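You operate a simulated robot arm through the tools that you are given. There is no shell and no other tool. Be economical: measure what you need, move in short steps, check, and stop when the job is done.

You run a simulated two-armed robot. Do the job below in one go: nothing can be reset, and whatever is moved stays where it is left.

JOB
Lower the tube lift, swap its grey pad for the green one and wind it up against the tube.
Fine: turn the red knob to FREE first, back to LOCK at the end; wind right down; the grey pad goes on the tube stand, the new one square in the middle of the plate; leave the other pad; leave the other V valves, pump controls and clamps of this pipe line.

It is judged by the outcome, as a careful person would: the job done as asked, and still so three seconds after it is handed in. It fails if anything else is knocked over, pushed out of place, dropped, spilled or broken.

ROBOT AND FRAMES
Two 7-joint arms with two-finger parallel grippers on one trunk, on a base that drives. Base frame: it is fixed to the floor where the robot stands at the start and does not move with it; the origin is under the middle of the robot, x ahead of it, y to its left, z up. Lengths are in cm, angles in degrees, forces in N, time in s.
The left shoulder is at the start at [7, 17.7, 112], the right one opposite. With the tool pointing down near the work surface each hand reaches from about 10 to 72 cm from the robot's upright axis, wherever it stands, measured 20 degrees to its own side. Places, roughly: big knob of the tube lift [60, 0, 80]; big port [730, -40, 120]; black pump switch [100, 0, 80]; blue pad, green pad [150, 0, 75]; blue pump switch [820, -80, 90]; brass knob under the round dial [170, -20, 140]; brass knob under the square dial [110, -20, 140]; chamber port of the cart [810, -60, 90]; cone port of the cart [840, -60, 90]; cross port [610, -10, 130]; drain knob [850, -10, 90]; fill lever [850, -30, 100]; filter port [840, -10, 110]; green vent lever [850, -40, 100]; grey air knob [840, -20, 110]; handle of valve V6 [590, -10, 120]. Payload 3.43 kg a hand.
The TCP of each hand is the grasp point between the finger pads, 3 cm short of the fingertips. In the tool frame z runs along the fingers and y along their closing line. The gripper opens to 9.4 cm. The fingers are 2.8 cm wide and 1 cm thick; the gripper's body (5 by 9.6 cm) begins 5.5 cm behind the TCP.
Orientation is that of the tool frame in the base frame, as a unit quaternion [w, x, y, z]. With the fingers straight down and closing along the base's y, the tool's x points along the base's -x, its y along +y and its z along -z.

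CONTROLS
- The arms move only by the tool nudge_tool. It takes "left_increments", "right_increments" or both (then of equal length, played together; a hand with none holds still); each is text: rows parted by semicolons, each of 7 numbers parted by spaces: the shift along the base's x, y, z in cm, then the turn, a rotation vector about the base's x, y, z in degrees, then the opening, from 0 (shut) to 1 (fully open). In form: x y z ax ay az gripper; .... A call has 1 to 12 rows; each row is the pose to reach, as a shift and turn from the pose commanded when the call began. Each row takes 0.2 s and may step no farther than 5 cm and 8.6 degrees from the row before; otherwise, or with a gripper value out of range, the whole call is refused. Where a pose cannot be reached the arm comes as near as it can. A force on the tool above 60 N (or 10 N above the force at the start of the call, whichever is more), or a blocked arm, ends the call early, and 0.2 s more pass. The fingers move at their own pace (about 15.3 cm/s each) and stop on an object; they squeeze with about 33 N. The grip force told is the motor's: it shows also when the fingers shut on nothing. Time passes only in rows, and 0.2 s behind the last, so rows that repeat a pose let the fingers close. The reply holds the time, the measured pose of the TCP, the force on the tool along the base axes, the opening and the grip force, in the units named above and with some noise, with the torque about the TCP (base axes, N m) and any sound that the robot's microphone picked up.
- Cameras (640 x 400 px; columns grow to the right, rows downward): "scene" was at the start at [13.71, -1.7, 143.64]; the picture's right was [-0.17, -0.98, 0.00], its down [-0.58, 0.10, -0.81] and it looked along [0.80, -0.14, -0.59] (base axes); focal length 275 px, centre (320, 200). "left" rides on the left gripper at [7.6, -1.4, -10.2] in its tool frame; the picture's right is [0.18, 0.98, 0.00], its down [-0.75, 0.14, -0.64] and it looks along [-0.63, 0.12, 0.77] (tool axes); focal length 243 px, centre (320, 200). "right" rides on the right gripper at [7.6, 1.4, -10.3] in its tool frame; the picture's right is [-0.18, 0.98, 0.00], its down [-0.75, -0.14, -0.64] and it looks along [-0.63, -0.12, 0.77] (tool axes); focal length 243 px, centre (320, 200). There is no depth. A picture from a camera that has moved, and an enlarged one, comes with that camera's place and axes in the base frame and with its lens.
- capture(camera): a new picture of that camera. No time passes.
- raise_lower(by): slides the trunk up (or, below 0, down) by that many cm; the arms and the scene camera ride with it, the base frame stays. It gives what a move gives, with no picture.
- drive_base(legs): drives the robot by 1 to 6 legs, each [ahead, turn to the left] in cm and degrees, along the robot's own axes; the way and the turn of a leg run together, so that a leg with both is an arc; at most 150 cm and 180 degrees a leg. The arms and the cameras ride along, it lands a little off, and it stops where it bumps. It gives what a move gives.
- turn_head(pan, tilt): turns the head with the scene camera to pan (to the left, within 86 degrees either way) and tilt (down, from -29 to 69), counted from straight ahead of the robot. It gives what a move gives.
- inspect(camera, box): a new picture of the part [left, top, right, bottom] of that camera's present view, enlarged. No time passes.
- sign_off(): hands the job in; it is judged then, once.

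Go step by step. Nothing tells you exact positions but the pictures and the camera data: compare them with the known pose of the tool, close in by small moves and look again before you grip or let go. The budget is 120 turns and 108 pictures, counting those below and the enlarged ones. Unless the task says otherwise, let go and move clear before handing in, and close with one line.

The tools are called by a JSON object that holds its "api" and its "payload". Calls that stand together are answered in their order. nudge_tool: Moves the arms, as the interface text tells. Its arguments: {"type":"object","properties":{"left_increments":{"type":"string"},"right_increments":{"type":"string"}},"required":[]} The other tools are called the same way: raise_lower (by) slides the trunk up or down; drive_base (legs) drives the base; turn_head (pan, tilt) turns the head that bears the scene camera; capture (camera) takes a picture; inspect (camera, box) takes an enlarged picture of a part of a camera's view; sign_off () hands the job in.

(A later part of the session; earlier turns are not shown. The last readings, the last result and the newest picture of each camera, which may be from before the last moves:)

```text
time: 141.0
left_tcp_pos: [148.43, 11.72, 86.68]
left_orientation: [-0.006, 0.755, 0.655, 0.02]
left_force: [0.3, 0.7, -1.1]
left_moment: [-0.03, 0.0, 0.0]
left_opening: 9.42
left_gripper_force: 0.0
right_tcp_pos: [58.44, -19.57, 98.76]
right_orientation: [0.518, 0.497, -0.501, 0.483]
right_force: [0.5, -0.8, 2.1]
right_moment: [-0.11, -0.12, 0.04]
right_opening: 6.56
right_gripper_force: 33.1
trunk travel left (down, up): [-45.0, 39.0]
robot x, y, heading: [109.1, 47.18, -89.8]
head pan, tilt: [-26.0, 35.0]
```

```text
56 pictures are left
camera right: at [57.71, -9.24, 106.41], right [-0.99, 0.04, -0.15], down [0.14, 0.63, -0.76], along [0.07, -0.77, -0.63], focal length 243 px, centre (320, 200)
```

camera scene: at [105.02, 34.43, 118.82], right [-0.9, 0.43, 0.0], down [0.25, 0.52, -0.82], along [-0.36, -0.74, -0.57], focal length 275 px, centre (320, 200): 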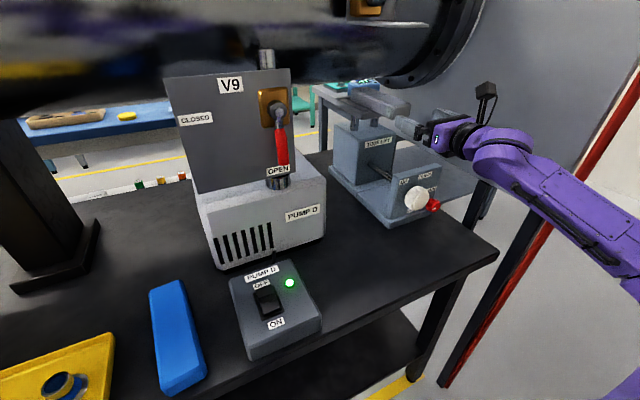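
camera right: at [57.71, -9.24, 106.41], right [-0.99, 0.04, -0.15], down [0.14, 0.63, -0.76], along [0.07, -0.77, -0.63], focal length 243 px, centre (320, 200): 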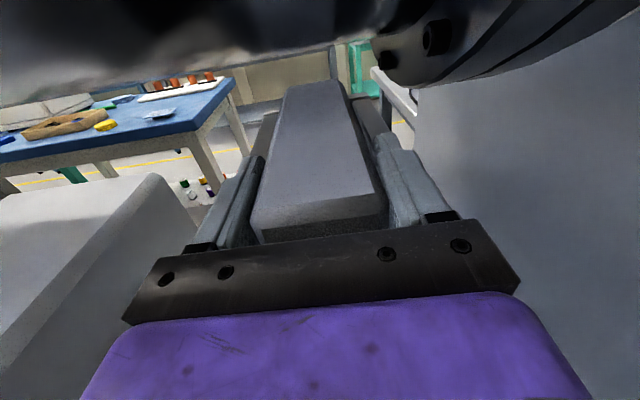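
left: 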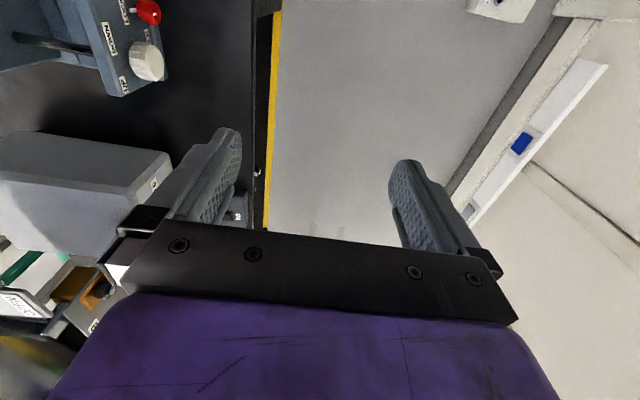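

Held firmly (6.6 cm). Lifting slightly and drawing it straight out.

{"api": "nudge_tool", "payload": {"right_increments": "0 0 0.4 0 0 0 0; 0 0 0.8 0 0 0 0; 0 1 0.8 0 0 0 0; 0 3 0.8 0 0 0 0; 0 5.5 0.8 0 0 0 0; 0 8 0.8 0 0 0 0; 0 10.5 0.8 0 0 0 0; 0 13 0.8 0 0 0 0; 0 13 0.8 0 0 0 0"}}

{"api": "capture", "payload": {"camera": "right"}}

{"api": "capture", "payload": {"camera": "scene"}}

```text
time: 143.0
left_tcp_pos: [148.31, 11.68, 86.63]
left_orientation: [-0.006, 0.755, 0.655, 0.02]
left_force: [0.1, -0.1, 0.0]
left_moment: [0.0, 0.01, -0.02]
left_opening: 9.38
left_gripper_force: 0.1
right_tcp_pos: [58.46, -6.8, 99.46]
right_orientation: [0.518, 0.497, -0.502, 0.483]
right_force: [0.0, -0.2, -5.0]
right_moment: [0.27, -0.02, 0.01]
right_opening: 6.51
right_gripper_force: 33.4
trunk travel left (down, up): [-45.0, 39.0]
robot x, y, heading: [108.67, 47.43, -89.8]
head pan, tilt: [-26.0, 35.0]
```

```text
55 pictures are left
camera right: at [57.67, 3.62, 107.13], right [-0.99, 0.04, -0.15], down [0.14, 0.64, -0.76], along [0.07, -0.77, -0.63], focal length 243 px, centre (320, 200)
```

right: 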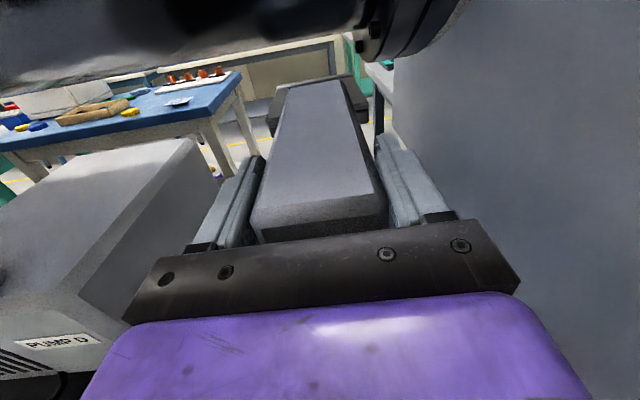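

```text
54 pictures are left
camera scene: at [104.98, 34.28, 118.8], right [-0.9, 0.43, 0.0], down [0.25, 0.52, -0.82], along [-0.36, -0.74, -0.57], focal length 275 px, centre (320, 200)
```

scene: 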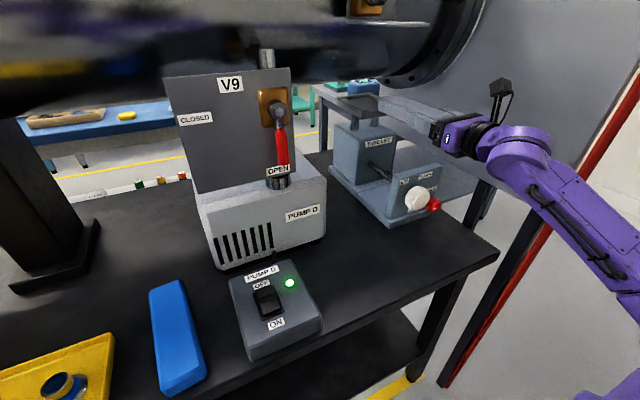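

The grey pad is out (≈0.5 kg). I'll carry it over the free bench area at x≈74.5, between lift and Pump D, stopping low above the table.

{"api": "nudge_tool", "payload": {"right_increments": "4 0.5 0 0 0 0 0; 8 1 0 0 0 0 0; 12 1 0 0 0 0 0; 16 1 0 0 0 0 0; 16 1 -4 0 0 0 0; 16 1 -8 0 0 0 0; 16 1 -12 0 0 0 0; 16 1 -16 0 0 0 0; 16 1 -18.5 0 0 0 0; 16 1 -18.5 0 0 0 0"}}

{"api": "drive_base", "payload": {"legs": [[-12, 0]]}}

{"api": "capture", "payload": {"camera": "right"}}

{"api": "capture", "payload": {"camera": "scene"}}

```text
time: 145.2
left_tcp_pos: [148.42, 11.77, 86.74]
left_orientation: [-0.006, 0.755, 0.656, 0.021]
left_force: [-0.2, 0.0, -1.2]
left_moment: [0.0, -0.01, 0.01]
left_opening: 9.4
left_gripper_force: 0.1
right_tcp_pos: [74.55, -5.55, 80.89]
right_orientation: [0.517, 0.497, -0.502, 0.484]
right_force: [-0.1, -0.9, -4.0]
right_moment: [0.25, -0.05, 0.03]
right_opening: 6.42
right_gripper_force: 32.9
trunk travel left (down, up): [-45.0, 39.0]
robot x, y, heading: [108.93, 47.19, -89.7]
head pan, tilt: [-26.0, 35.0]
```

```text
time: 146.4
left_tcp_pos: [148.32, 23.82, 86.69]
left_orientation: [-0.005, 0.755, 0.655, 0.02]
left_force: [0.3, 0.6, -0.1]
left_moment: [-0.01, 0.0, -0.05]
left_opening: 9.41
left_gripper_force: 0.0
right_tcp_pos: [74.5, 6.49, 81.04]
right_orientation: [0.517, 0.497, -0.501, 0.484]
right_force: [0.1, 1.2, -3.8]
right_moment: [0.33, -0.01, -0.01]
right_opening: 6.44
right_gripper_force: 32.8
trunk travel left (down, up): [-45.0, 39.0]
robot x, y, heading: [108.6, 59.92, -89.7]
head pan, tilt: [-26.0, 35.0]
```

```text
53 pictures are left
camera right: at [73.64, 16.86, 88.7], right [-0.99, 0.04, -0.15], down [0.14, 0.63, -0.76], along [0.07, -0.77, -0.63], focal length 243 px, centre (320, 200)
```

right: 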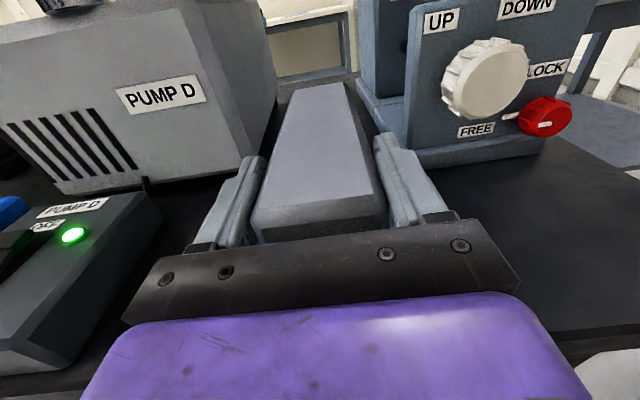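

```text
52 pictures are left
camera scene: at [104.93, 46.48, 118.83], right [-0.9, 0.43, 0.0], down [0.25, 0.52, -0.82], along [-0.36, -0.74, -0.57], focal length 275 px, centre (320, 200)
```

scene: 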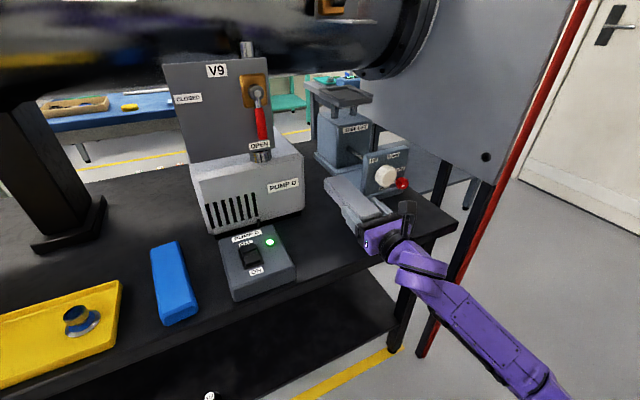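

{"api": "nudge_tool", "payload": {"right_increments": "0 -0.5 -2.5 0 0 0 0; 0 -0.5 -5 0 0 0 0; 0 -0.5 -6.5 0 0 0 0; 0 -0.5 -7.3 0 0 0 0; 0 -0.5 -7.3 0 0 0 0"}}

{"api": "capture", "payload": {"camera": "right"}}

{"api": "inspect", "payload": {"camera": "scene", "box": [310, 150, 430, 270]}}

```text
time: 147.7
left_tcp_pos: [148.33, 23.84, 86.68]
left_orientation: [-0.006, 0.755, 0.655, 0.02]
left_force: [0.2, 0.6, -1.0]
left_moment: [0.0, 0.03, -0.01]
left_opening: 9.39
left_gripper_force: 0.0
right_tcp_pos: [72.55, 5.77, 75.4]
right_orientation: [0.513, 0.503, -0.5, 0.483]
right_force: [0.5, 2.9, -2.3]
right_moment: [0.46, 0.0, 0.08]
right_opening: 6.42
right_gripper_force: 32.5
right hand out of reach, approached as far as the arm can: row 2, 3, 4, 5
trunk travel left (down, up): [-45.0, 39.0]
robot x, y, heading: [108.53, 59.37, -89.7]
head pan, tilt: [-26.0, 35.0]
```

```text
51 pictures are left
camera right: at [71.6, 16.09, 83.1], right [-0.99, 0.03, -0.15], down [0.14, 0.64, -0.75], along [0.08, -0.77, -0.64], focal length 243 px, centre (320, 200)
```

right: 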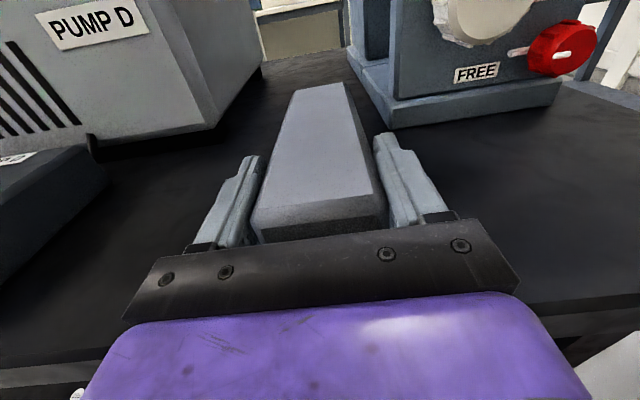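

```text
3.33 times, centred on (370, 210) of scene
camera zoom: at [104.95, 46.41, 118.82], right [-0.9, 0.43, 0.0], down [0.25, 0.52, -0.82], along [-0.36, -0.74, -0.57], focal length 916 px, centre (153, 167)
```

zoom: 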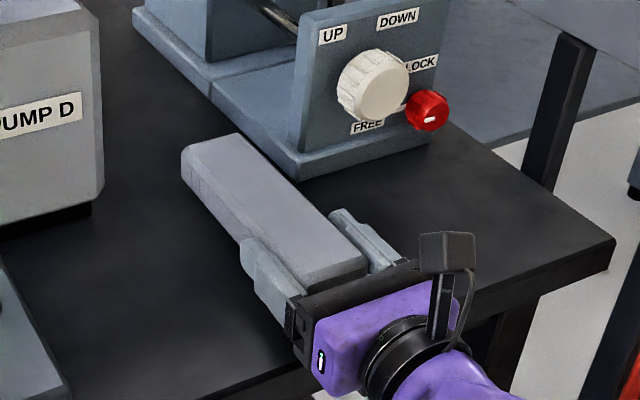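

The arm is at its limit, so I'll lower with the trunk instead, checking the force.

{"api": "raise_lower", "payload": {"by": -1.6}}

{"api": "raise_lower", "payload": {"by": -0.5}}

{"api": "inspect", "payload": {"camera": "scene", "box": [310, 150, 430, 270]}}

```text
time: 148.4
left_tcp_pos: [148.36, 23.9, 85.15]
left_orientation: [-0.006, 0.755, 0.656, 0.017]
left_force: [0.7, 0.4, 0.4]
left_moment: [-0.04, 0.03, -0.02]
left_opening: 9.4
left_gripper_force: 0.0
right_tcp_pos: [72.44, 6.07, 74.68]
right_orientation: [0.517, 0.497, -0.496, 0.49]
right_force: [2.9, 7.3, 8.3]
right_moment: [1.29, -0.63, 0.06]
right_opening: 6.41
right_gripper_force: 32.9
trunk travel left (down, up): [-43.5, 40.5]
robot x, y, heading: [108.81, 59.25, -89.9]
head pan, tilt: [-26.0, 35.0]
stopped: the force on the tool passed its limit at 63 N (the readings are from after the stop); the commanded pose is now the measured one
```

```text
time: 149.0
left_tcp_pos: [148.56, 23.92, 84.75]
left_orientation: [-0.006, 0.755, 0.656, 0.017]
left_force: [-0.6, -0.6, -0.3]
left_moment: [0.01, -0.02, -0.03]
left_opening: 9.39
left_gripper_force: 0.1
right_tcp_pos: [72.65, 5.96, 74.8]
right_orientation: [0.52, 0.494, -0.494, 0.491]
right_force: [-7.1, -8.5, 43.6]
right_moment: [2.85, -2.18, 0.0]
right_opening: 6.45
right_gripper_force: 32.7
trunk travel left (down, up): [-43.0, 41.0]
robot x, y, heading: [108.55, 59.72, -89.6]
head pan, tilt: [-26.0, 35.0]
```

```text
3.33 times, centred on (370, 210) of scene
camera zoom: at [105.17, 46.68, 116.93], right [-0.9, 0.43, 0.0], down [0.25, 0.51, -0.82], along [-0.36, -0.74, -0.57], focal length 916 px, centre (153, 167)
```

zoom: 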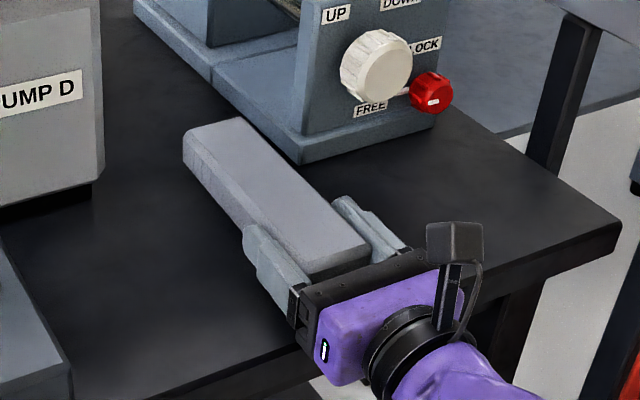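

The gripper body is touching the table's edge, with the pad still a few mm above. I'll raise a little, back the base 2.5 cm so the body clears the edge, and lower again.

{"api": "raise_lower", "payload": {"by": 1}}

{"api": "drive_base", "payload": {"legs": [[-2, 0]]}}

{"api": "raise_lower", "payload": {"by": -1.3}}

{"api": "inspect", "payload": {"camera": "scene", "box": [310, 150, 430, 270]}}

```text
time: 149.6
left_tcp_pos: [148.37, 23.74, 85.61]
left_orientation: [-0.006, 0.755, 0.655, 0.018]
left_force: [-0.8, 0.2, -0.9]
left_moment: [0.02, 0.01, 0.02]
left_opening: 9.4
left_gripper_force: 0.1
right_tcp_pos: [72.54, 5.91, 74.81]
right_orientation: [0.515, 0.499, -0.499, 0.486]
right_force: [3.3, 10.7, -1.0]
right_moment: [0.07, -0.13, 0.46]
right_opening: 6.43
right_gripper_force: 33.1
trunk travel left (down, up): [-44.0, 40.0]
robot x, y, heading: [108.59, 59.39, -89.5]
head pan, tilt: [-26.0, 35.0]
```

```text
time: 150.4
left_tcp_pos: [148.35, 25.81, 85.68]
left_orientation: [-0.006, 0.755, 0.655, 0.019]
left_force: [0.8, 0.1, -0.3]
left_moment: [-0.04, 0.02, -0.02]
left_opening: 9.42
left_gripper_force: 0.0
right_tcp_pos: [72.39, 7.86, 74.9]
right_orientation: [0.517, 0.497, -0.499, 0.488]
right_force: [0.9, 0.3, -3.6]
right_moment: [0.28, -0.01, -0.01]
right_opening: 6.45
right_gripper_force: 33.0
trunk travel left (down, up): [-44.0, 40.0]
robot x, y, heading: [108.83, 61.9, -89.7]
head pan, tilt: [-26.0, 35.0]
```

```text
time: 151.0
left_tcp_pos: [148.43, 25.9, 84.37]
left_orientation: [-0.006, 0.756, 0.655, 0.018]
left_force: [-0.2, 0.2, 0.5]
left_moment: [0.02, -0.02, -0.03]
left_opening: 9.38
left_gripper_force: 0.0
right_tcp_pos: [72.42, 7.89, 74.32]
right_orientation: [0.521, 0.494, -0.495, 0.489]
right_force: [-12.1, -18.6, 37.7]
right_moment: [1.17, -0.98, -0.13]
right_opening: 6.45
right_gripper_force: 33.3
trunk travel left (down, up): [-42.7, 41.3]
robot x, y, heading: [108.48, 61.4, -89.8]
head pan, tilt: [-26.0, 35.0]
```

```text
3.33 times, centred on (370, 210) of scene
camera zoom: at [105.06, 48.51, 116.61], right [-0.9, 0.43, 0.0], down [0.25, 0.52, -0.82], along [-0.36, -0.74, -0.57], focal length 916 px, centre (153, 167)
```

zoom: 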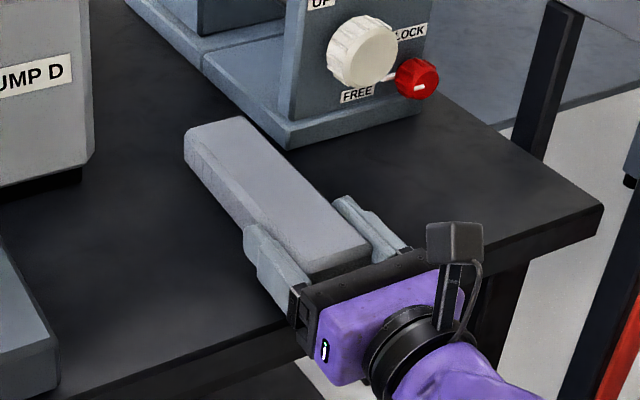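

The pad's front edge is down on the table with only about a degree of tilt. Releasing and drawing back.

{"api": "nudge_tool", "payload": {"right_increments": "0 0 0 0 0 0 0.8; 0 0 0 0 0 0 0.9; 0 0 0 0 0 0 0.9"}}

{"api": "drive_base", "payload": {"legs": [[-14, 0]]}}

{"api": "turn_head", "payload": {"pan": -20, "tilt": 38}}

{"api": "capture", "payload": {"camera": "scene"}}

```text
time: 151.8
left_tcp_pos: [148.24, 25.81, 84.41]
left_orientation: [-0.006, 0.756, 0.655, 0.018]
left_force: [0.1, -0.2, 0.0]
left_moment: [-0.03, 0.01, -0.01]
left_opening: 9.41
left_gripper_force: 0.0
right_tcp_pos: [72.38, 7.84, 73.62]
right_orientation: [0.517, 0.498, -0.498, 0.487]
right_force: [-6.3, 1.3, 10.6]
right_moment: [0.42, -0.49, 0.33]
right_opening: 8.11
right_gripper_force: 0.1
trunk travel left (down, up): [-42.7, 41.3]
robot x, y, heading: [108.7, 61.96, -89.9]
head pan, tilt: [-26.0, 35.0]
```

```text
time: 153.1
left_tcp_pos: [148.28, 39.8, 84.42]
left_orientation: [-0.006, 0.755, 0.655, 0.018]
left_force: [0.7, -0.3, -0.3]
left_moment: [-0.03, -0.01, -0.01]
left_opening: 9.4
left_gripper_force: 0.1
right_tcp_pos: [72.31, 21.8, 73.73]
right_orientation: [0.517, 0.498, -0.497, 0.487]
right_force: [0.4, -0.1, -0.6]
right_moment: [0.0, 0.0, -0.02]
right_opening: 8.45
right_gripper_force: 0.1
trunk travel left (down, up): [-42.7, 41.3]
robot x, y, heading: [108.45, 75.42, -90.0]
head pan, tilt: [-26.0, 35.0]
```

```text
time: 153.8
left_tcp_pos: [148.21, 39.73, 84.29]
left_orientation: [-0.007, 0.755, 0.655, 0.018]
left_force: [0.9, 0.1, -0.5]
left_moment: [0.0, 0.05, -0.05]
left_opening: 9.41
left_gripper_force: 0.0
right_tcp_pos: [72.4, 21.77, 73.69]
right_orientation: [0.517, 0.498, -0.498, 0.487]
right_force: [-0.3, 0.2, 0.9]
right_moment: [0.04, 0.02, 0.0]
right_opening: 8.49
right_gripper_force: 0.1
trunk travel left (down, up): [-42.7, 41.3]
robot x, y, heading: [108.74, 75.68, -90.0]
head pan, tilt: [-20.0, 38.0]
```

```text
47 pictures are left
camera scene: at [105.79, 62.18, 116.06], right [-0.94, 0.34, 0.0], down [0.21, 0.58, -0.79], along [-0.27, -0.74, -0.62], focal length 275 px, centre (320, 200)
```

scene: 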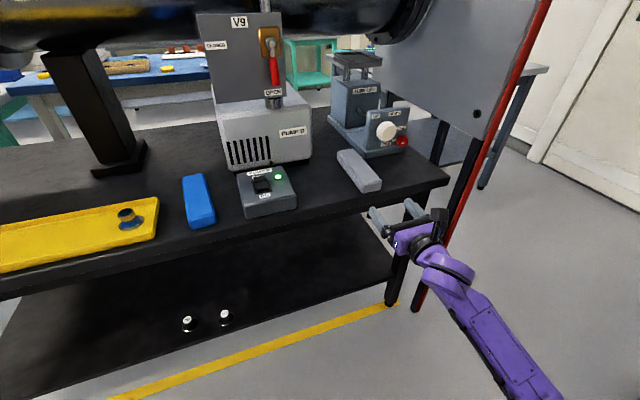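

The grey pad rests flat on the stand's table top. Now I look for the green pad.

{"api": "turn_head", "payload": {"pan": 38, "tilt": 30}}

{"api": "capture", "payload": {"camera": "scene"}}

{"api": "capture", "payload": {"camera": "left"}}

```text
time: 155.0
left_tcp_pos: [148.25, 39.81, 84.39]
left_orientation: [-0.006, 0.755, 0.655, 0.019]
left_force: [-0.2, 0.4, 0.3]
left_moment: [-0.01, 0.0, 0.0]
left_opening: 9.4
left_gripper_force: 0.0
right_tcp_pos: [72.36, 21.77, 73.71]
right_orientation: [0.516, 0.497, -0.499, 0.487]
right_force: [0.6, -0.6, 0.2]
right_moment: [0.05, -0.02, 0.01]
right_opening: 8.45
right_gripper_force: 0.0
trunk travel left (down, up): [-42.7, 41.3]
robot x, y, heading: [108.37, 75.37, -89.8]
head pan, tilt: [38.0, 30.0]
```

```text
46 pictures are left
camera scene: at [114.3, 63.2, 117.3], right [-0.79, -0.62, 0.0], down [-0.31, 0.39, -0.87], along [0.54, -0.68, -0.5], focal length 275 px, centre (320, 200)
```

scene: 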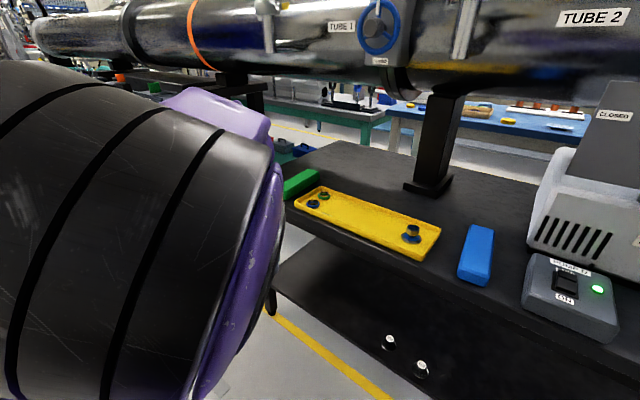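

```text
45 pictures are left
camera left: at [147.6, 47.1, 94.86], right [1.0, 0.04, 0.02], down [0.02, -0.79, 0.62], along [0.04, -0.62, -0.79], focal length 243 px, centre (320, 200)
```

left: 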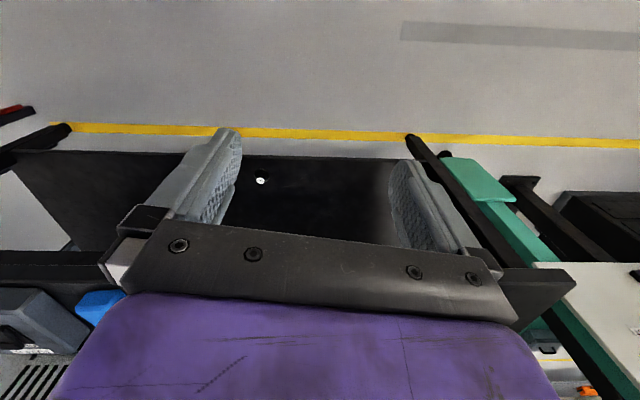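

The green pad lies near (171, 1) along y. The left hand can fetch it from about x 132 and hand it to the right hand, so I'll raise the trunk and shift the base there.

{"api": "raise_lower", "payload": {"by": 11.5}}

{"api": "drive_base", "payload": {"legs": [[14, 0], [0, -45], [-34, 0], [0, 45], [25, 0]]}}

{"api": "turn_head", "payload": {"pan": 30, "tilt": 40}}

{"api": "capture", "payload": {"camera": "scene"}}

{"api": "capture", "payload": {"camera": "left"}}

```text
time: 156.5
left_tcp_pos: [148.31, 39.69, 95.85]
left_orientation: [-0.006, 0.755, 0.655, 0.019]
left_force: [0.8, -0.4, 0.1]
left_moment: [0.0, 0.0, 0.02]
left_opening: 9.41
left_gripper_force: 0.1
right_tcp_pos: [72.36, 21.7, 85.15]
right_orientation: [0.517, 0.497, -0.499, 0.487]
right_force: [0.5, 0.9, -0.4]
right_moment: [0.0, -0.03, 0.0]
right_opening: 8.44
right_gripper_force: 0.1
trunk travel left (down, up): [-54.2, 29.8]
robot x, y, heading: [108.65, 75.47, -89.8]
head pan, tilt: [38.0, 30.0]
```

```text
time: 165.2
left_tcp_pos: [172.82, 25.2, 95.78]
left_orientation: [-0.006, 0.752, 0.658, 0.018]
left_force: [-0.8, -0.5, 0.2]
left_moment: [0.02, 0.0, 0.02]
left_opening: 9.4
left_gripper_force: 0.1
right_tcp_pos: [96.95, 6.6, 85.06]
right_orientation: [0.514, 0.5, -0.496, 0.489]
right_force: [0.7, -0.6, 0.3]
right_moment: [-0.01, 0.03, 0.02]
right_opening: 8.5
right_gripper_force: 0.1
trunk travel left (down, up): [-54.2, 29.8]
robot x, y, heading: [132.69, 60.46, -89.2]
head pan, tilt: [38.0, 30.0]
```

```text
time: 165.9
left_tcp_pos: [172.76, 25.15, 95.85]
left_orientation: [-0.006, 0.753, 0.658, 0.018]
left_force: [0.5, 0.3, -1.1]
left_moment: [0.0, 0.0, -0.03]
left_opening: 9.39
left_gripper_force: 0.2
right_tcp_pos: [97.07, 6.57, 85.22]
right_orientation: [0.515, 0.5, -0.495, 0.489]
right_force: [0.2, 0.1, -0.6]
right_moment: [-0.01, -0.03, -0.02]
right_opening: 8.51
right_gripper_force: 0.1
trunk travel left (down, up): [-54.2, 29.8]
robot x, y, heading: [132.92, 60.63, -89.5]
head pan, tilt: [30.0, 40.0]
```

```text
44 pictures are left
camera scene: at [137.36, 48.16, 127.27], right [-0.86, -0.51, 0.0], down [-0.33, 0.55, -0.77], along [0.39, -0.66, -0.64], focal length 275 px, centre (320, 200)
```

scene: 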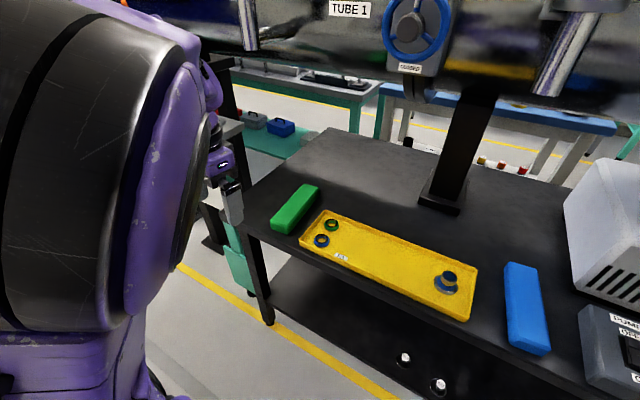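

```text
43 pictures are left
camera left: at [172.11, 32.6, 106.35], right [1.0, 0.05, 0.02], down [0.03, -0.79, 0.62], along [0.05, -0.61, -0.79], focal length 243 px, centre (320, 200)
```

left: 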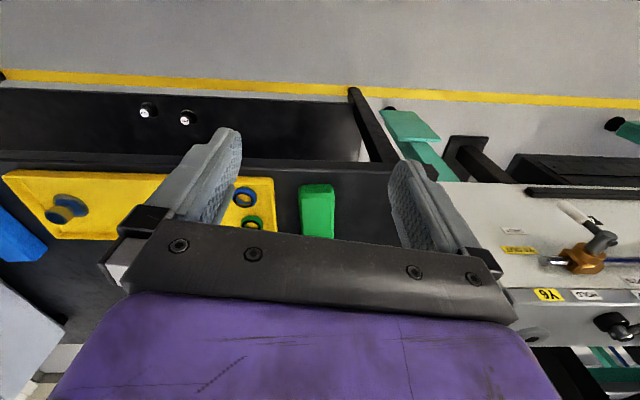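

The green pad is at about (174, 3), running nearly along y, its front end ~2 cm behind the table edge. I'll drive 5 cm nearer and bring the left hand above its far half.

{"api": "drive_base", "payload": {"legs": [[5.5, 0]]}}

{"api": "nudge_tool", "payload": {"left_increments": "0.3 -4 0 0 0 5 0.9; 0.6 -8 0 0 0 10 0.9; 0.9 -12 -2 0 0 15 0.9; 1.2 -15 -4 0 0 15 0.9; 1.5 -18 -6 0 0 15 0.9; 1.5 -20 -8 0 0 15 0.9; 1.5 -20 -8 0 0 15 0.9"}}

{"api": "capture", "payload": {"camera": "left"}}

{"api": "capture", "payload": {"camera": "scene"}}

```text
time: 166.9
left_tcp_pos: [172.79, 19.51, 95.73]
left_orientation: [-0.007, 0.752, 0.659, 0.018]
left_force: [0.0, -0.1, 0.1]
left_moment: [0.07, 0.0, 0.01]
left_opening: 9.42
left_gripper_force: 0.1
right_tcp_pos: [97.08, 0.97, 85.06]
right_orientation: [0.513, 0.501, -0.496, 0.49]
right_force: [0.2, 0.1, 0.3]
right_moment: [0.0, -0.02, -0.01]
right_opening: 8.47
right_gripper_force: 0.1
trunk travel left (down, up): [-54.2, 29.8]
robot x, y, heading: [133.16, 55.15, -89.3]
head pan, tilt: [30.0, 40.0]
```

```text
time: 168.5
left_tcp_pos: [174.45, -0.23, 87.94]
left_orientation: [-0.008, 0.66, 0.751, 0.017]
left_force: [-0.1, 0.4, 0.0]
left_moment: [-0.05, 0.02, 0.01]
left_opening: 8.47
left_gripper_force: 0.1
right_tcp_pos: [97.14, 1.07, 85.21]
right_orientation: [0.514, 0.499, -0.496, 0.49]
right_force: [-0.3, 0.0, -1.6]
right_moment: [0.01, -0.01, -0.01]
right_opening: 8.45
right_gripper_force: 0.0
trunk travel left (down, up): [-54.2, 29.8]
robot x, y, heading: [132.82, 54.98, -89.3]
head pan, tilt: [30.0, 40.0]
```

```text
42 pictures are left
camera left: at [171.77, 6.63, 98.41], right [0.95, 0.31, 0.02], down [0.23, -0.75, 0.62], along [0.21, -0.58, -0.79], focal length 243 px, centre (320, 200)
```

left: 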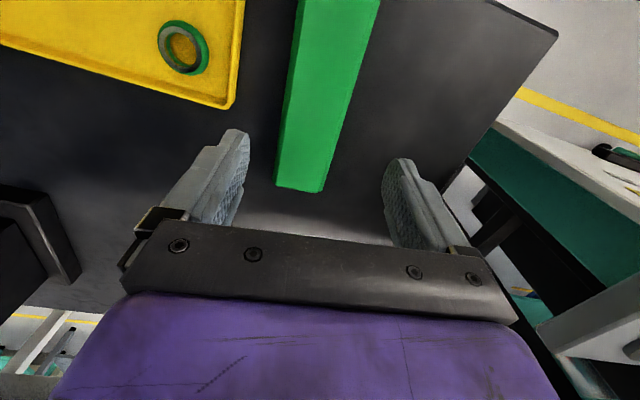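

```text
41 pictures are left
camera scene: at [137.39, 42.62, 127.27], right [-0.86, -0.51, 0.0], down [-0.33, 0.55, -0.77], along [0.39, -0.66, -0.64], focal length 275 px, centre (320, 200)
```

scene: 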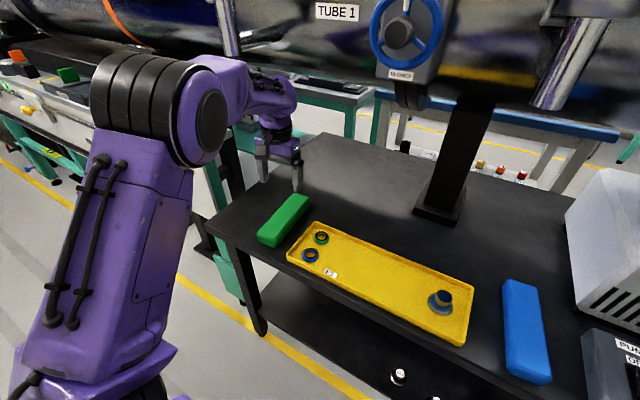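

The pad's centre is about (174.3, −0.4), tilted ~6°, and the hand matches. Lowering over its far half and gripping.

{"api": "nudge_tool", "payload": {"left_increments": "0.1 -3.7 -3 0 0 -1.5 0.9; 0.1 -3.7 -6 0 0 -1.5 0.9; 0.1 -3.7 -9 0 0 -1.5 0.9; 0.1 -3.7 -11.8 0 0 -1.5 0.9; 0.1 -3.7 -11.8 0 0 -1.5 0.9"}}

{"api": "capture", "payload": {"camera": "left"}}

```text
time: 169.7
left_tcp_pos: [174.48, -4.07, 76.12]
left_orientation: [-0.008, 0.67, 0.742, 0.018]
left_force: [-0.5, -0.7, 0.7]
left_moment: [0.01, -0.02, 0.01]
left_opening: 8.44
left_gripper_force: 0.0
right_tcp_pos: [97.09, 1.12, 85.14]
right_orientation: [0.515, 0.5, -0.496, 0.489]
right_force: [-0.1, -0.4, 0.2]
right_moment: [-0.01, 0.03, 0.04]
right_opening: 8.46
right_gripper_force: 0.1
trunk travel left (down, up): [-54.2, 29.8]
robot x, y, heading: [132.95, 55.19, -89.2]
head pan, tilt: [30.0, 40.0]
```

```text
40 pictures are left
camera left: at [172.04, 2.93, 86.55], right [0.96, 0.28, 0.02], down [0.21, -0.76, 0.62], along [0.19, -0.59, -0.79], focal length 243 px, centre (320, 200)
```

left: 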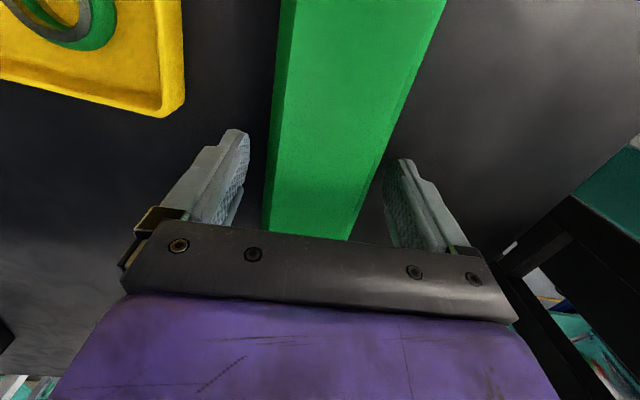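

{"api": "nudge_tool", "payload": {"left_increments": "0 0 -0.2 0 0 0 0; 0 0 -0.2 0 0 0 0; 0 0 -0.2 0 0 0 0; 0 0 -0.2 0 0 0 0; 0 0 1 0 0 0 0; 0 0 4 0 0 0 0; 0 0 8 0 0 0 0; 0 0 12 0 0 0 0; 0 0 12 0 0 0 0"}}

{"api": "capture", "payload": {"camera": "scene"}}

{"api": "capture", "payload": {"camera": "left"}}

```text
time: 171.7
left_tcp_pos: [174.63, -4.07, 88.07]
left_orientation: [-0.009, 0.67, 0.743, 0.018]
left_force: [0.3, 0.3, -4.1]
left_moment: [-0.13, -0.02, -0.01]
left_opening: 5.97
left_gripper_force: 32.9
right_tcp_pos: [97.13, 0.85, 85.1]
right_orientation: [0.515, 0.5, -0.496, 0.489]
right_force: [0.6, -0.1, 0.2]
right_moment: [0.01, -0.05, -0.01]
right_opening: 8.46
right_gripper_force: 0.0
trunk travel left (down, up): [-54.2, 29.8]
robot x, y, heading: [132.46, 55.04, -89.2]
head pan, tilt: [30.0, 40.0]
```

```text
39 pictures are left
camera scene: at [137.51, 42.45, 127.24], right [-0.86, -0.51, 0.0], down [-0.33, 0.55, -0.77], along [0.39, -0.66, -0.64], focal length 275 px, centre (320, 200)
```

scene: 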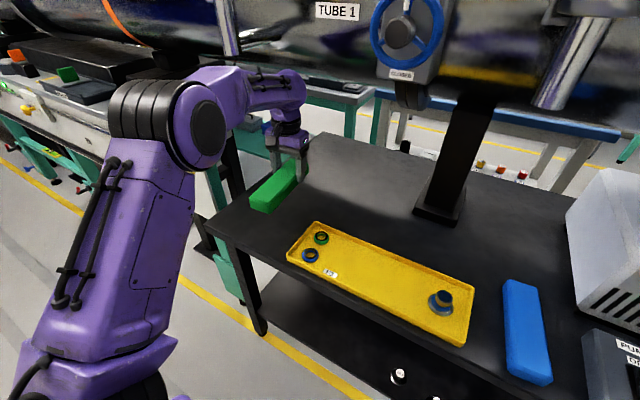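

```text
38 pictures are left
camera left: at [172.12, 2.89, 98.56], right [0.96, 0.28, 0.02], down [0.21, -0.76, 0.62], along [0.19, -0.59, -0.79], focal length 243 px, centre (320, 200)
```

left: 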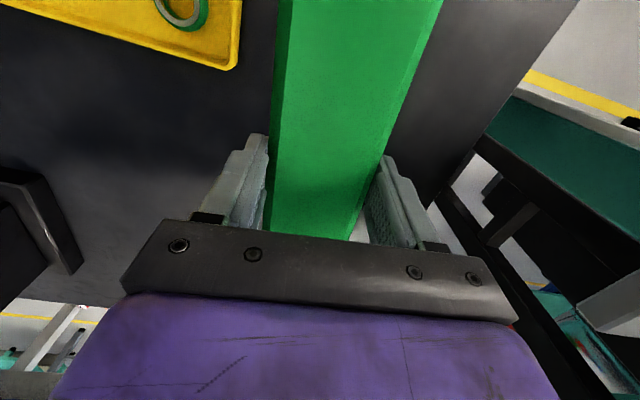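

The green pad is held. I'll back away from the bench for a mid-air hand‑over, and move the right hand toward the middle to see if it reaches.

{"api": "drive_base", "payload": {"legs": [[-15, 0]]}}

{"api": "nudge_tool", "payload": {"right_increments": "3 0 2 0 0 0 1; 6 0 4 0 0 0 1; 9 0 6 0 0 0 1; 12 0 8 0 0 0 1; 15 0 10 0 0 0 1; 15 0 10 0 0 0 1", "left_increments": "-3 0 1 0 0 -1.5 0; -6 0 2 0 0 -3 0; -9 0 3 0 0 -4.5 0; -12 0 4 0 0 -6 0; -15 0 5 0 0 -7 0; -18 0 6 0 0 -7 0"}}

{"api": "turn_head", "payload": {"pan": -5, "tilt": 40}}

{"api": "capture", "payload": {"camera": "scene"}}

```text
time: 173.1
left_tcp_pos: [174.3, 11.0, 88.17]
left_orientation: [-0.009, 0.67, 0.742, 0.017]
left_force: [-0.3, 0.2, -3.7]
left_moment: [-0.1, 0.0, -0.04]
left_opening: 5.97
left_gripper_force: 32.7
right_tcp_pos: [96.86, 16.2, 85.2]
right_orientation: [0.515, 0.499, -0.496, 0.489]
right_force: [-0.3, -0.3, 0.3]
right_moment: [0.02, 0.02, -0.02]
right_opening: 8.45
right_gripper_force: 0.1
trunk travel left (down, up): [-54.2, 29.8]
robot x, y, heading: [132.3, 70.24, -89.3]
head pan, tilt: [30.0, 40.0]
```

```text
time: 174.5
left_tcp_pos: [156.01, 10.87, 94.14]
left_orientation: [-0.007, 0.715, 0.699, 0.018]
left_force: [-0.6, -0.3, -4.3]
left_moment: [-0.14, 0.03, 0.01]
left_opening: 5.97
left_gripper_force: 33.0
right_tcp_pos: [102.77, 19.58, 90.8]
right_orientation: [0.513, 0.501, -0.497, 0.489]
right_force: [0.4, -0.2, -0.1]
right_moment: [-0.04, 0.0, 0.0]
right_opening: 9.4
right_gripper_force: 0.1
right hand out of reach, approached as far as the arm can: row 1, 2, 3, 4, 5, 6
trunk travel left (down, up): [-54.2, 29.8]
robot x, y, heading: [133.02, 70.41, -89.4]
head pan, tilt: [30.0, 40.0]
```

```text
time: 175.5
left_tcp_pos: [156.19, 11.01, 94.07]
left_orientation: [-0.008, 0.714, 0.7, 0.018]
left_force: [-0.1, -0.2, -5.2]
left_moment: [-0.16, 0.01, 0.02]
left_opening: 5.99
left_gripper_force: 33.2
right_tcp_pos: [102.82, 19.57, 90.76]
right_orientation: [0.514, 0.501, -0.497, 0.488]
right_force: [-0.3, 1.0, 0.4]
right_moment: [0.01, 0.0, 0.0]
right_opening: 9.38
right_gripper_force: 0.1
trunk travel left (down, up): [-54.2, 29.8]
robot x, y, heading: [133.15, 70.07, -89.2]
head pan, tilt: [-5.0, 40.0]
```

```text
37 pictures are left
camera scene: at [132.27, 56.43, 127.26], right [-1.0, 0.08, 0.0], down [0.05, 0.64, -0.77], along [-0.06, -0.76, -0.64], focal length 275 px, centre (320, 200)
```

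scene: 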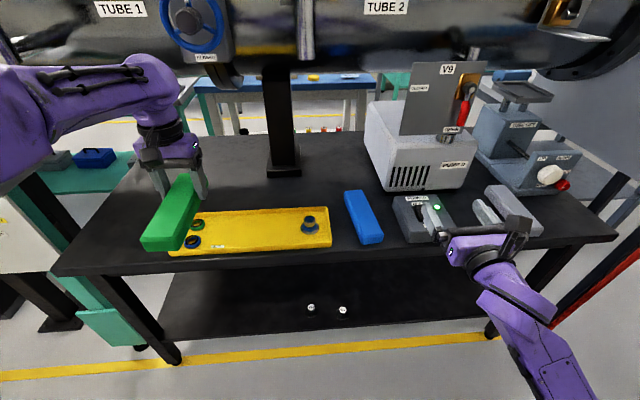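

Straight-ahead the right hand can't come nearer the middle, but it can point inwards. I'll yaw it 40° toward the left and see.

{"api": "nudge_tool", "payload": {"right_increments": "2 0.5 0 0 0 8 1; 4 1 0 0 0 16 1; 6 1.5 0 0 0 24 1; 8 2 0 0 0 32 1; 9.5 2 0 0 0 40 1; 9.5 2 0 0 0 40 1", "left_increments": "-4 0.5 0 0 0 8 0; -8 1 0 0 0 16 0; -12 1.5 0 0 0 24 0; -16 2 0 0 0 32 0; -20 2 0 0 0 40 0; -20 2 0 0 0 40 0"}}

{"api": "capture", "payload": {"camera": "scene"}}

{"api": "capture", "payload": {"camera": "right"}}

```text
time: 176.9
left_tcp_pos: [136.32, 12.93, 94.09]
left_orientation: [-0.014, 0.43, 0.902, 0.014]
left_force: [0.6, -0.5, -3.6]
left_moment: [-0.12, -0.14, -0.01]
left_opening: 5.99
left_gripper_force: 33.0
right_tcp_pos: [112.45, 21.48, 90.88]
right_orientation: [0.317, 0.639, -0.295, 0.635]
right_force: [0.6, -0.1, 0.1]
right_moment: [0.04, 0.0, -0.01]
right_opening: 9.41
right_gripper_force: 0.1
trunk travel left (down, up): [-54.2, 29.8]
robot x, y, heading: [132.71, 69.92, -89.4]
head pan, tilt: [-5.0, 40.0]
```

```text
36 pictures are left
camera scene: at [132.3, 56.49, 127.27], right [-1.0, 0.08, 0.0], down [0.05, 0.64, -0.77], along [-0.06, -0.76, -0.64], focal length 275 px, centre (320, 200)
```

scene: 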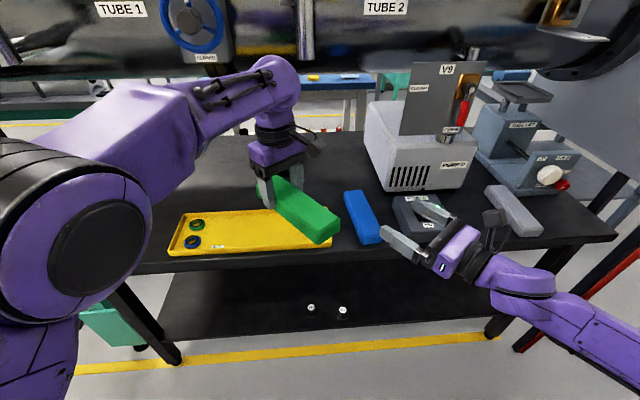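

```text
35 pictures are left
camera right: at [105.05, 28.78, 98.51], right [-0.77, -0.62, -0.15], down [-0.3, 0.57, -0.76], along [0.56, -0.54, -0.63], focal length 243 px, centre (320, 200)
```

right: 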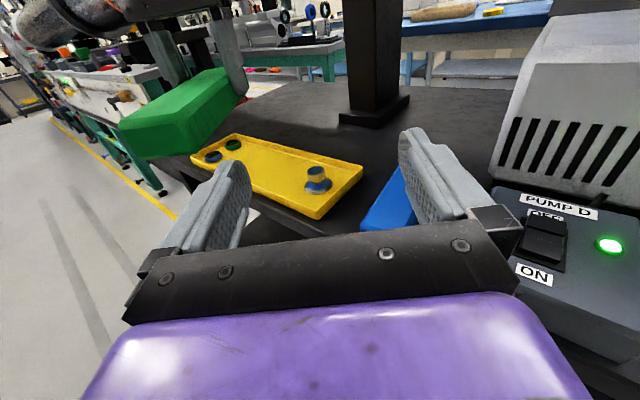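

Both hands line up well along a 39° diagonal. I'll bring the pad onto the right hand's axis with a stand‑off and check.

{"api": "nudge_tool", "payload": {"left_increments": "-2.5 -2 -0.4 0 0 0 0; -5 -4 -0.8 0 0 0 0; -8 -6 -1.2 0 0 0 0; -10.9 -7.5 -1.6 0 0 0 0; -10.9 -7.5 -1.6 0 0 0 0"}}

{"api": "capture", "payload": {"camera": "right"}}

```text
time: 178.1
left_tcp_pos: [128.62, 10.39, 91.58]
left_orientation: [-0.012, 0.432, 0.902, 0.015]
left_force: [-0.4, -0.4, -4.6]
left_moment: [-0.13, -0.09, -0.02]
left_opening: 5.96
left_gripper_force: 32.9
left hand out of reach, approached as far as the arm can: row 2, 3, 4, 5
right_tcp_pos: [112.32, 21.42, 90.82]
right_orientation: [0.317, 0.638, -0.297, 0.636]
right_force: [-1.0, -0.3, 0.6]
right_moment: [-0.01, -0.02, 0.03]
right_opening: 9.37
right_gripper_force: 0.0
trunk travel left (down, up): [-54.2, 29.8]
robot x, y, heading: [133.1, 69.95, -89.5]
head pan, tilt: [-5.0, 40.0]
```

```text
34 pictures are left
camera right: at [104.83, 28.77, 98.44], right [-0.77, -0.62, -0.16], down [-0.3, 0.57, -0.76], along [0.56, -0.54, -0.63], focal length 243 px, centre (320, 200)
```

right: 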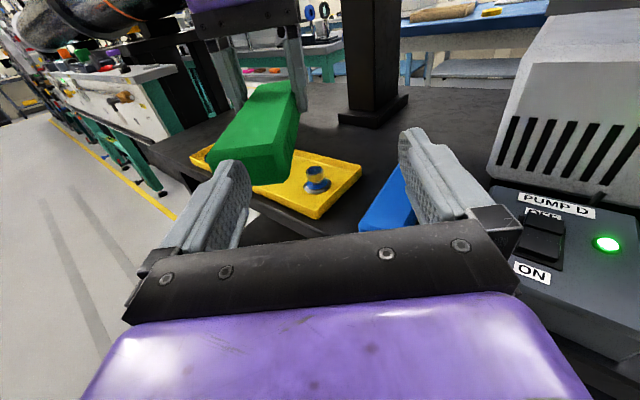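

The left hand stops short at that yaw, so I'll move the right hand sideways onto the pad's axis instead.

{"api": "nudge_tool", "payload": {"right_increments": "1.5 1.2 -0.3 0 0 0 1; 3 2.4 -0.6 0 0 0 1; 4.5 3.6 -0.8 0 0 0 1; 4.5 3.6 -0.8 0 0 0 1"}}

{"api": "capture", "payload": {"camera": "right"}}

```text
time: 179.1
left_tcp_pos: [128.8, 10.28, 91.63]
left_orientation: [-0.013, 0.432, 0.902, 0.015]
left_force: [0.1, -0.6, -4.1]
left_moment: [-0.09, -0.1, -0.03]
left_opening: 5.98
left_gripper_force: 32.9
right_tcp_pos: [116.79, 23.82, 89.58]
right_orientation: [0.317, 0.639, -0.296, 0.636]
right_force: [-0.4, 0.2, 0.0]
right_moment: [0.04, -0.02, -0.01]
right_opening: 9.4
right_gripper_force: 0.1
right hand out of reach, approached as far as the arm can: row 3, 4
trunk travel left (down, up): [-54.2, 29.8]
robot x, y, heading: [132.67, 70.4, -89.5]
head pan, tilt: [-5.0, 40.0]
```

```text
33 pictures are left
camera right: at [109.35, 31.1, 97.29], right [-0.77, -0.62, -0.16], down [-0.3, 0.57, -0.76], along [0.56, -0.54, -0.63], focal length 243 px, centre (320, 200)
```

right: 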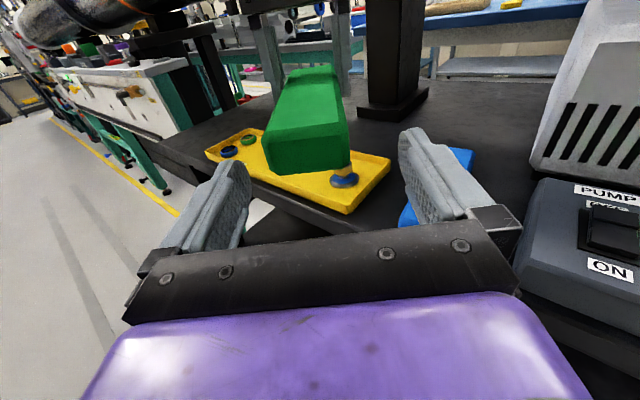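

Now the pad is in line. Advancing the right hand along its axis over the pad's end.

{"api": "nudge_tool", "payload": {"right_increments": "2.2 -2.3 0.1 0 0 0 1; 4.4 -4.6 0.1 0 0 0 1; 6.3 -6.6 0.2 0 0 0 1; 6.3 -6.6 0.2 0 0 0 1"}}

{"api": "capture", "payload": {"camera": "right"}}

{"api": "inspect", "payload": {"camera": "scene", "box": [240, 120, 480, 300]}}

```text
time: 180.1
left_tcp_pos: [128.74, 10.31, 91.66]
left_orientation: [-0.013, 0.433, 0.901, 0.015]
left_force: [0.0, 0.2, -4.1]
left_moment: [-0.13, -0.06, -0.02]
left_opening: 5.98
left_gripper_force: 32.8
right_tcp_pos: [116.94, 23.15, 88.37]
right_orientation: [0.317, 0.639, -0.296, 0.636]
right_force: [-0.7, 0.1, -0.5]
right_moment: [0.01, 0.0, -0.01]
right_opening: 9.4
right_gripper_force: 0.0
right hand out of reach, approached as far as the arm can: row 1, 2, 3, 4
trunk travel left (down, up): [-54.2, 29.8]
robot x, y, heading: [132.48, 70.0, -89.3]
head pan, tilt: [-5.0, 40.0]
```

```text
32 pictures are left
camera right: at [109.55, 30.42, 96.09], right [-0.77, -0.62, -0.16], down [-0.3, 0.57, -0.76], along [0.56, -0.54, -0.63], focal length 243 px, centre (320, 200)
```

right: 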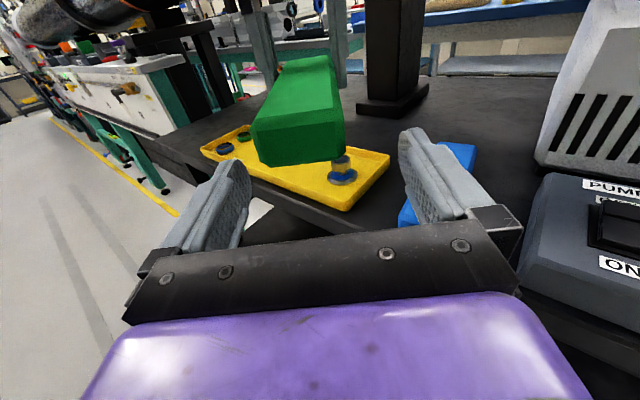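

```text
2.22 times, centred on (360, 210) of scene
camera zoom: at [132.21, 56.41, 127.25], right [-1.0, 0.08, 0.0], down [0.05, 0.64, -0.77], along [-0.06, -0.76, -0.64], focal length 611 px, centre (231, 178)
```

zoom: 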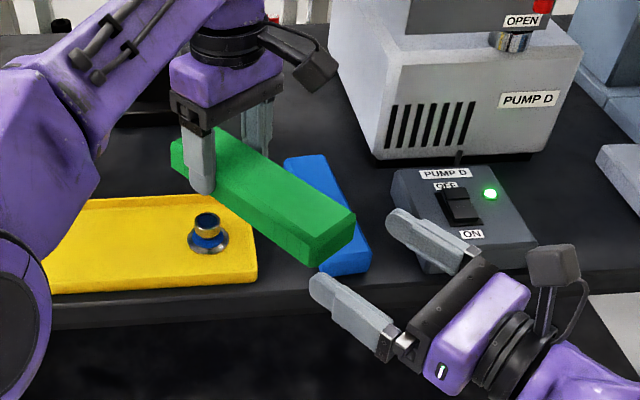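

The right hand is at its limit, so the left will bring the pad back toward it.

{"api": "nudge_tool", "payload": {"left_increments": "-1.6 1.5 -1 0 0 0 0; -3.2 3 -1.5 0 0 0 0; -4.8 4.5 -1.6 0 0 0 0; -6.4 6.1 -1.6 0 0 0 0; -6.4 6.1 -1.6 0 0 0 0"}}

{"api": "capture", "payload": {"camera": "right"}}

{"api": "inspect", "payload": {"camera": "scene", "box": [240, 120, 480, 300]}}

```text
time: 181.3
left_tcp_pos: [123.35, 15.7, 89.61]
left_orientation: [-0.021, 0.421, 0.907, 0.019]
left_force: [-0.4, 0.0, -3.9]
left_moment: [-0.13, -0.09, 0.02]
left_opening: 5.99
left_gripper_force: 32.5
right_tcp_pos: [116.97, 23.18, 88.45]
right_orientation: [0.316, 0.639, -0.296, 0.636]
right_force: [0.1, 0.9, 0.5]
right_moment: [-0.01, -0.03, -0.01]
right_opening: 9.38
right_gripper_force: 0.1
trunk travel left (down, up): [-54.2, 29.8]
robot x, y, heading: [132.85, 70.08, -89.4]
head pan, tilt: [-5.0, 40.0]
```

```text
30 pictures are left
camera right: at [109.56, 30.42, 96.09], right [-0.77, -0.62, -0.16], down [-0.3, 0.57, -0.76], along [0.56, -0.54, -0.63], focal length 243 px, centre (320, 200)
```

right: 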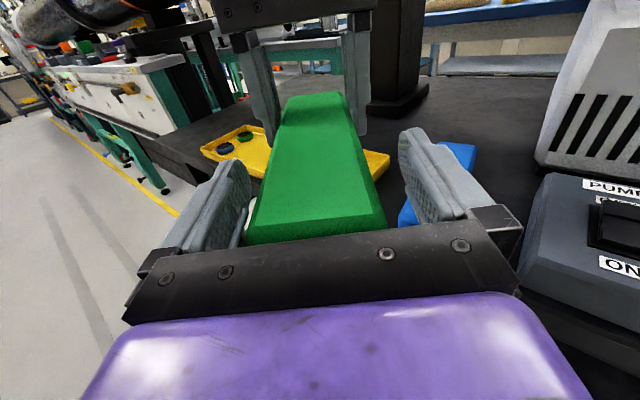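

```text
2.22 times, centred on (360, 210) of scene
camera zoom: at [132.22, 56.42, 127.26], right [-1.0, 0.08, 0.0], down [0.05, 0.64, -0.77], along [-0.06, -0.76, -0.64], focal length 611 px, centre (231, 178)
```

zoom: 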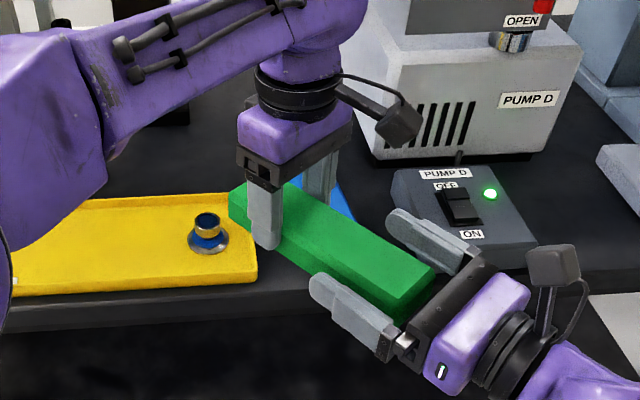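

The pad sits between the right fingers just as the grey one did. Closing the right hand, then releasing the left and lifting it away.

{"api": "nudge_tool", "payload": {"right_increments": "0 0 0 0 0 0 0; 0 0 0 0 0 0 0; 0 0 0 0 0 0 0; 0 0 0 0 0 0 0"}}

{"api": "nudge_tool", "payload": {"left_increments": "0 0 0 0 0 0 0.9; 0 0 0 0 0 0 0.9; 0 0 2.5 0 0 0 0.9; 0 0 5 0 0 0 0.9; 0 0 9 0 0 0 0.9; 2 0 12 0 0 0 0.9; 2 0 12 0 0 0 0.9"}}

{"api": "capture", "payload": {"camera": "right"}}

{"api": "capture", "payload": {"camera": "scene"}}

```text
time: 182.3
left_tcp_pos: [123.25, 15.83, 90.07]
left_orientation: [-0.022, 0.423, 0.906, 0.017]
left_force: [-6.0, -18.2, -22.3]
left_moment: [-1.25, -0.29, 0.3]
left_opening: 5.98
left_gripper_force: 32.9
right_tcp_pos: [117.11, 23.18, 88.73]
right_orientation: [0.316, 0.638, -0.294, 0.638]
right_force: [5.9, 19.2, 18.8]
right_moment: [-0.49, -0.9, 1.33]
right_opening: 6.47
right_gripper_force: 33.2
trunk travel left (down, up): [-54.2, 29.8]
robot x, y, heading: [133.03, 70.12, -89.4]
head pan, tilt: [-5.0, 40.0]
```

```text
time: 183.9
left_tcp_pos: [124.16, 16.56, 101.12]
left_orientation: [-0.013, 0.428, 0.903, 0.015]
left_force: [-0.6, 0.3, -0.1]
left_moment: [0.01, -0.03, 0.02]
left_opening: 8.46
left_gripper_force: 0.0
left hand out of reach, approached as far as the arm can: row 5, 6, 7
right_tcp_pos: [116.97, 23.13, 88.34]
right_orientation: [0.317, 0.639, -0.296, 0.635]
right_force: [0.3, 0.7, -2.9]
right_moment: [0.18, 0.16, 0.0]
right_opening: 6.46
right_gripper_force: 33.0
trunk travel left (down, up): [-54.2, 29.8]
robot x, y, heading: [133.18, 70.11, -89.4]
head pan, tilt: [-5.0, 40.0]
```

```text
28 pictures are left
camera right: at [109.51, 30.39, 96.06], right [-0.77, -0.62, -0.16], down [-0.3, 0.57, -0.76], along [0.56, -0.54, -0.63], focal length 243 px, centre (320, 200)
```

right: 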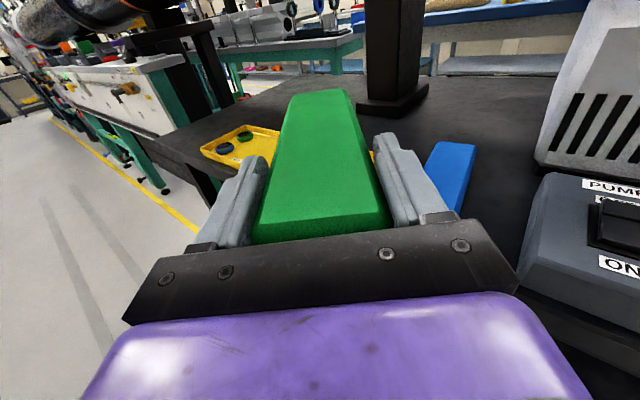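

```text
27 pictures are left
camera scene: at [132.16, 56.39, 127.25], right [-1.0, 0.08, 0.0], down [0.05, 0.64, -0.77], along [-0.06, -0.76, -0.64], focal length 275 px, centre (320, 200)
```

scene: 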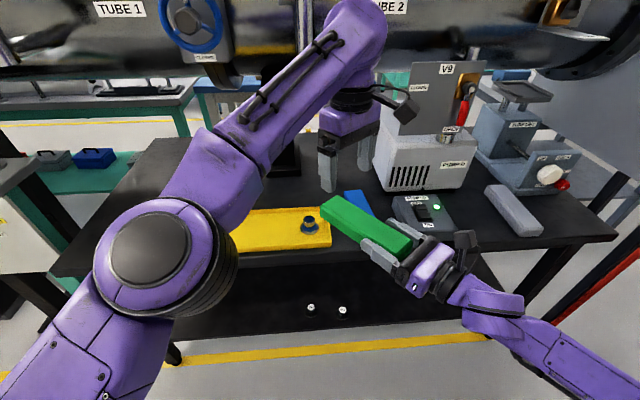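

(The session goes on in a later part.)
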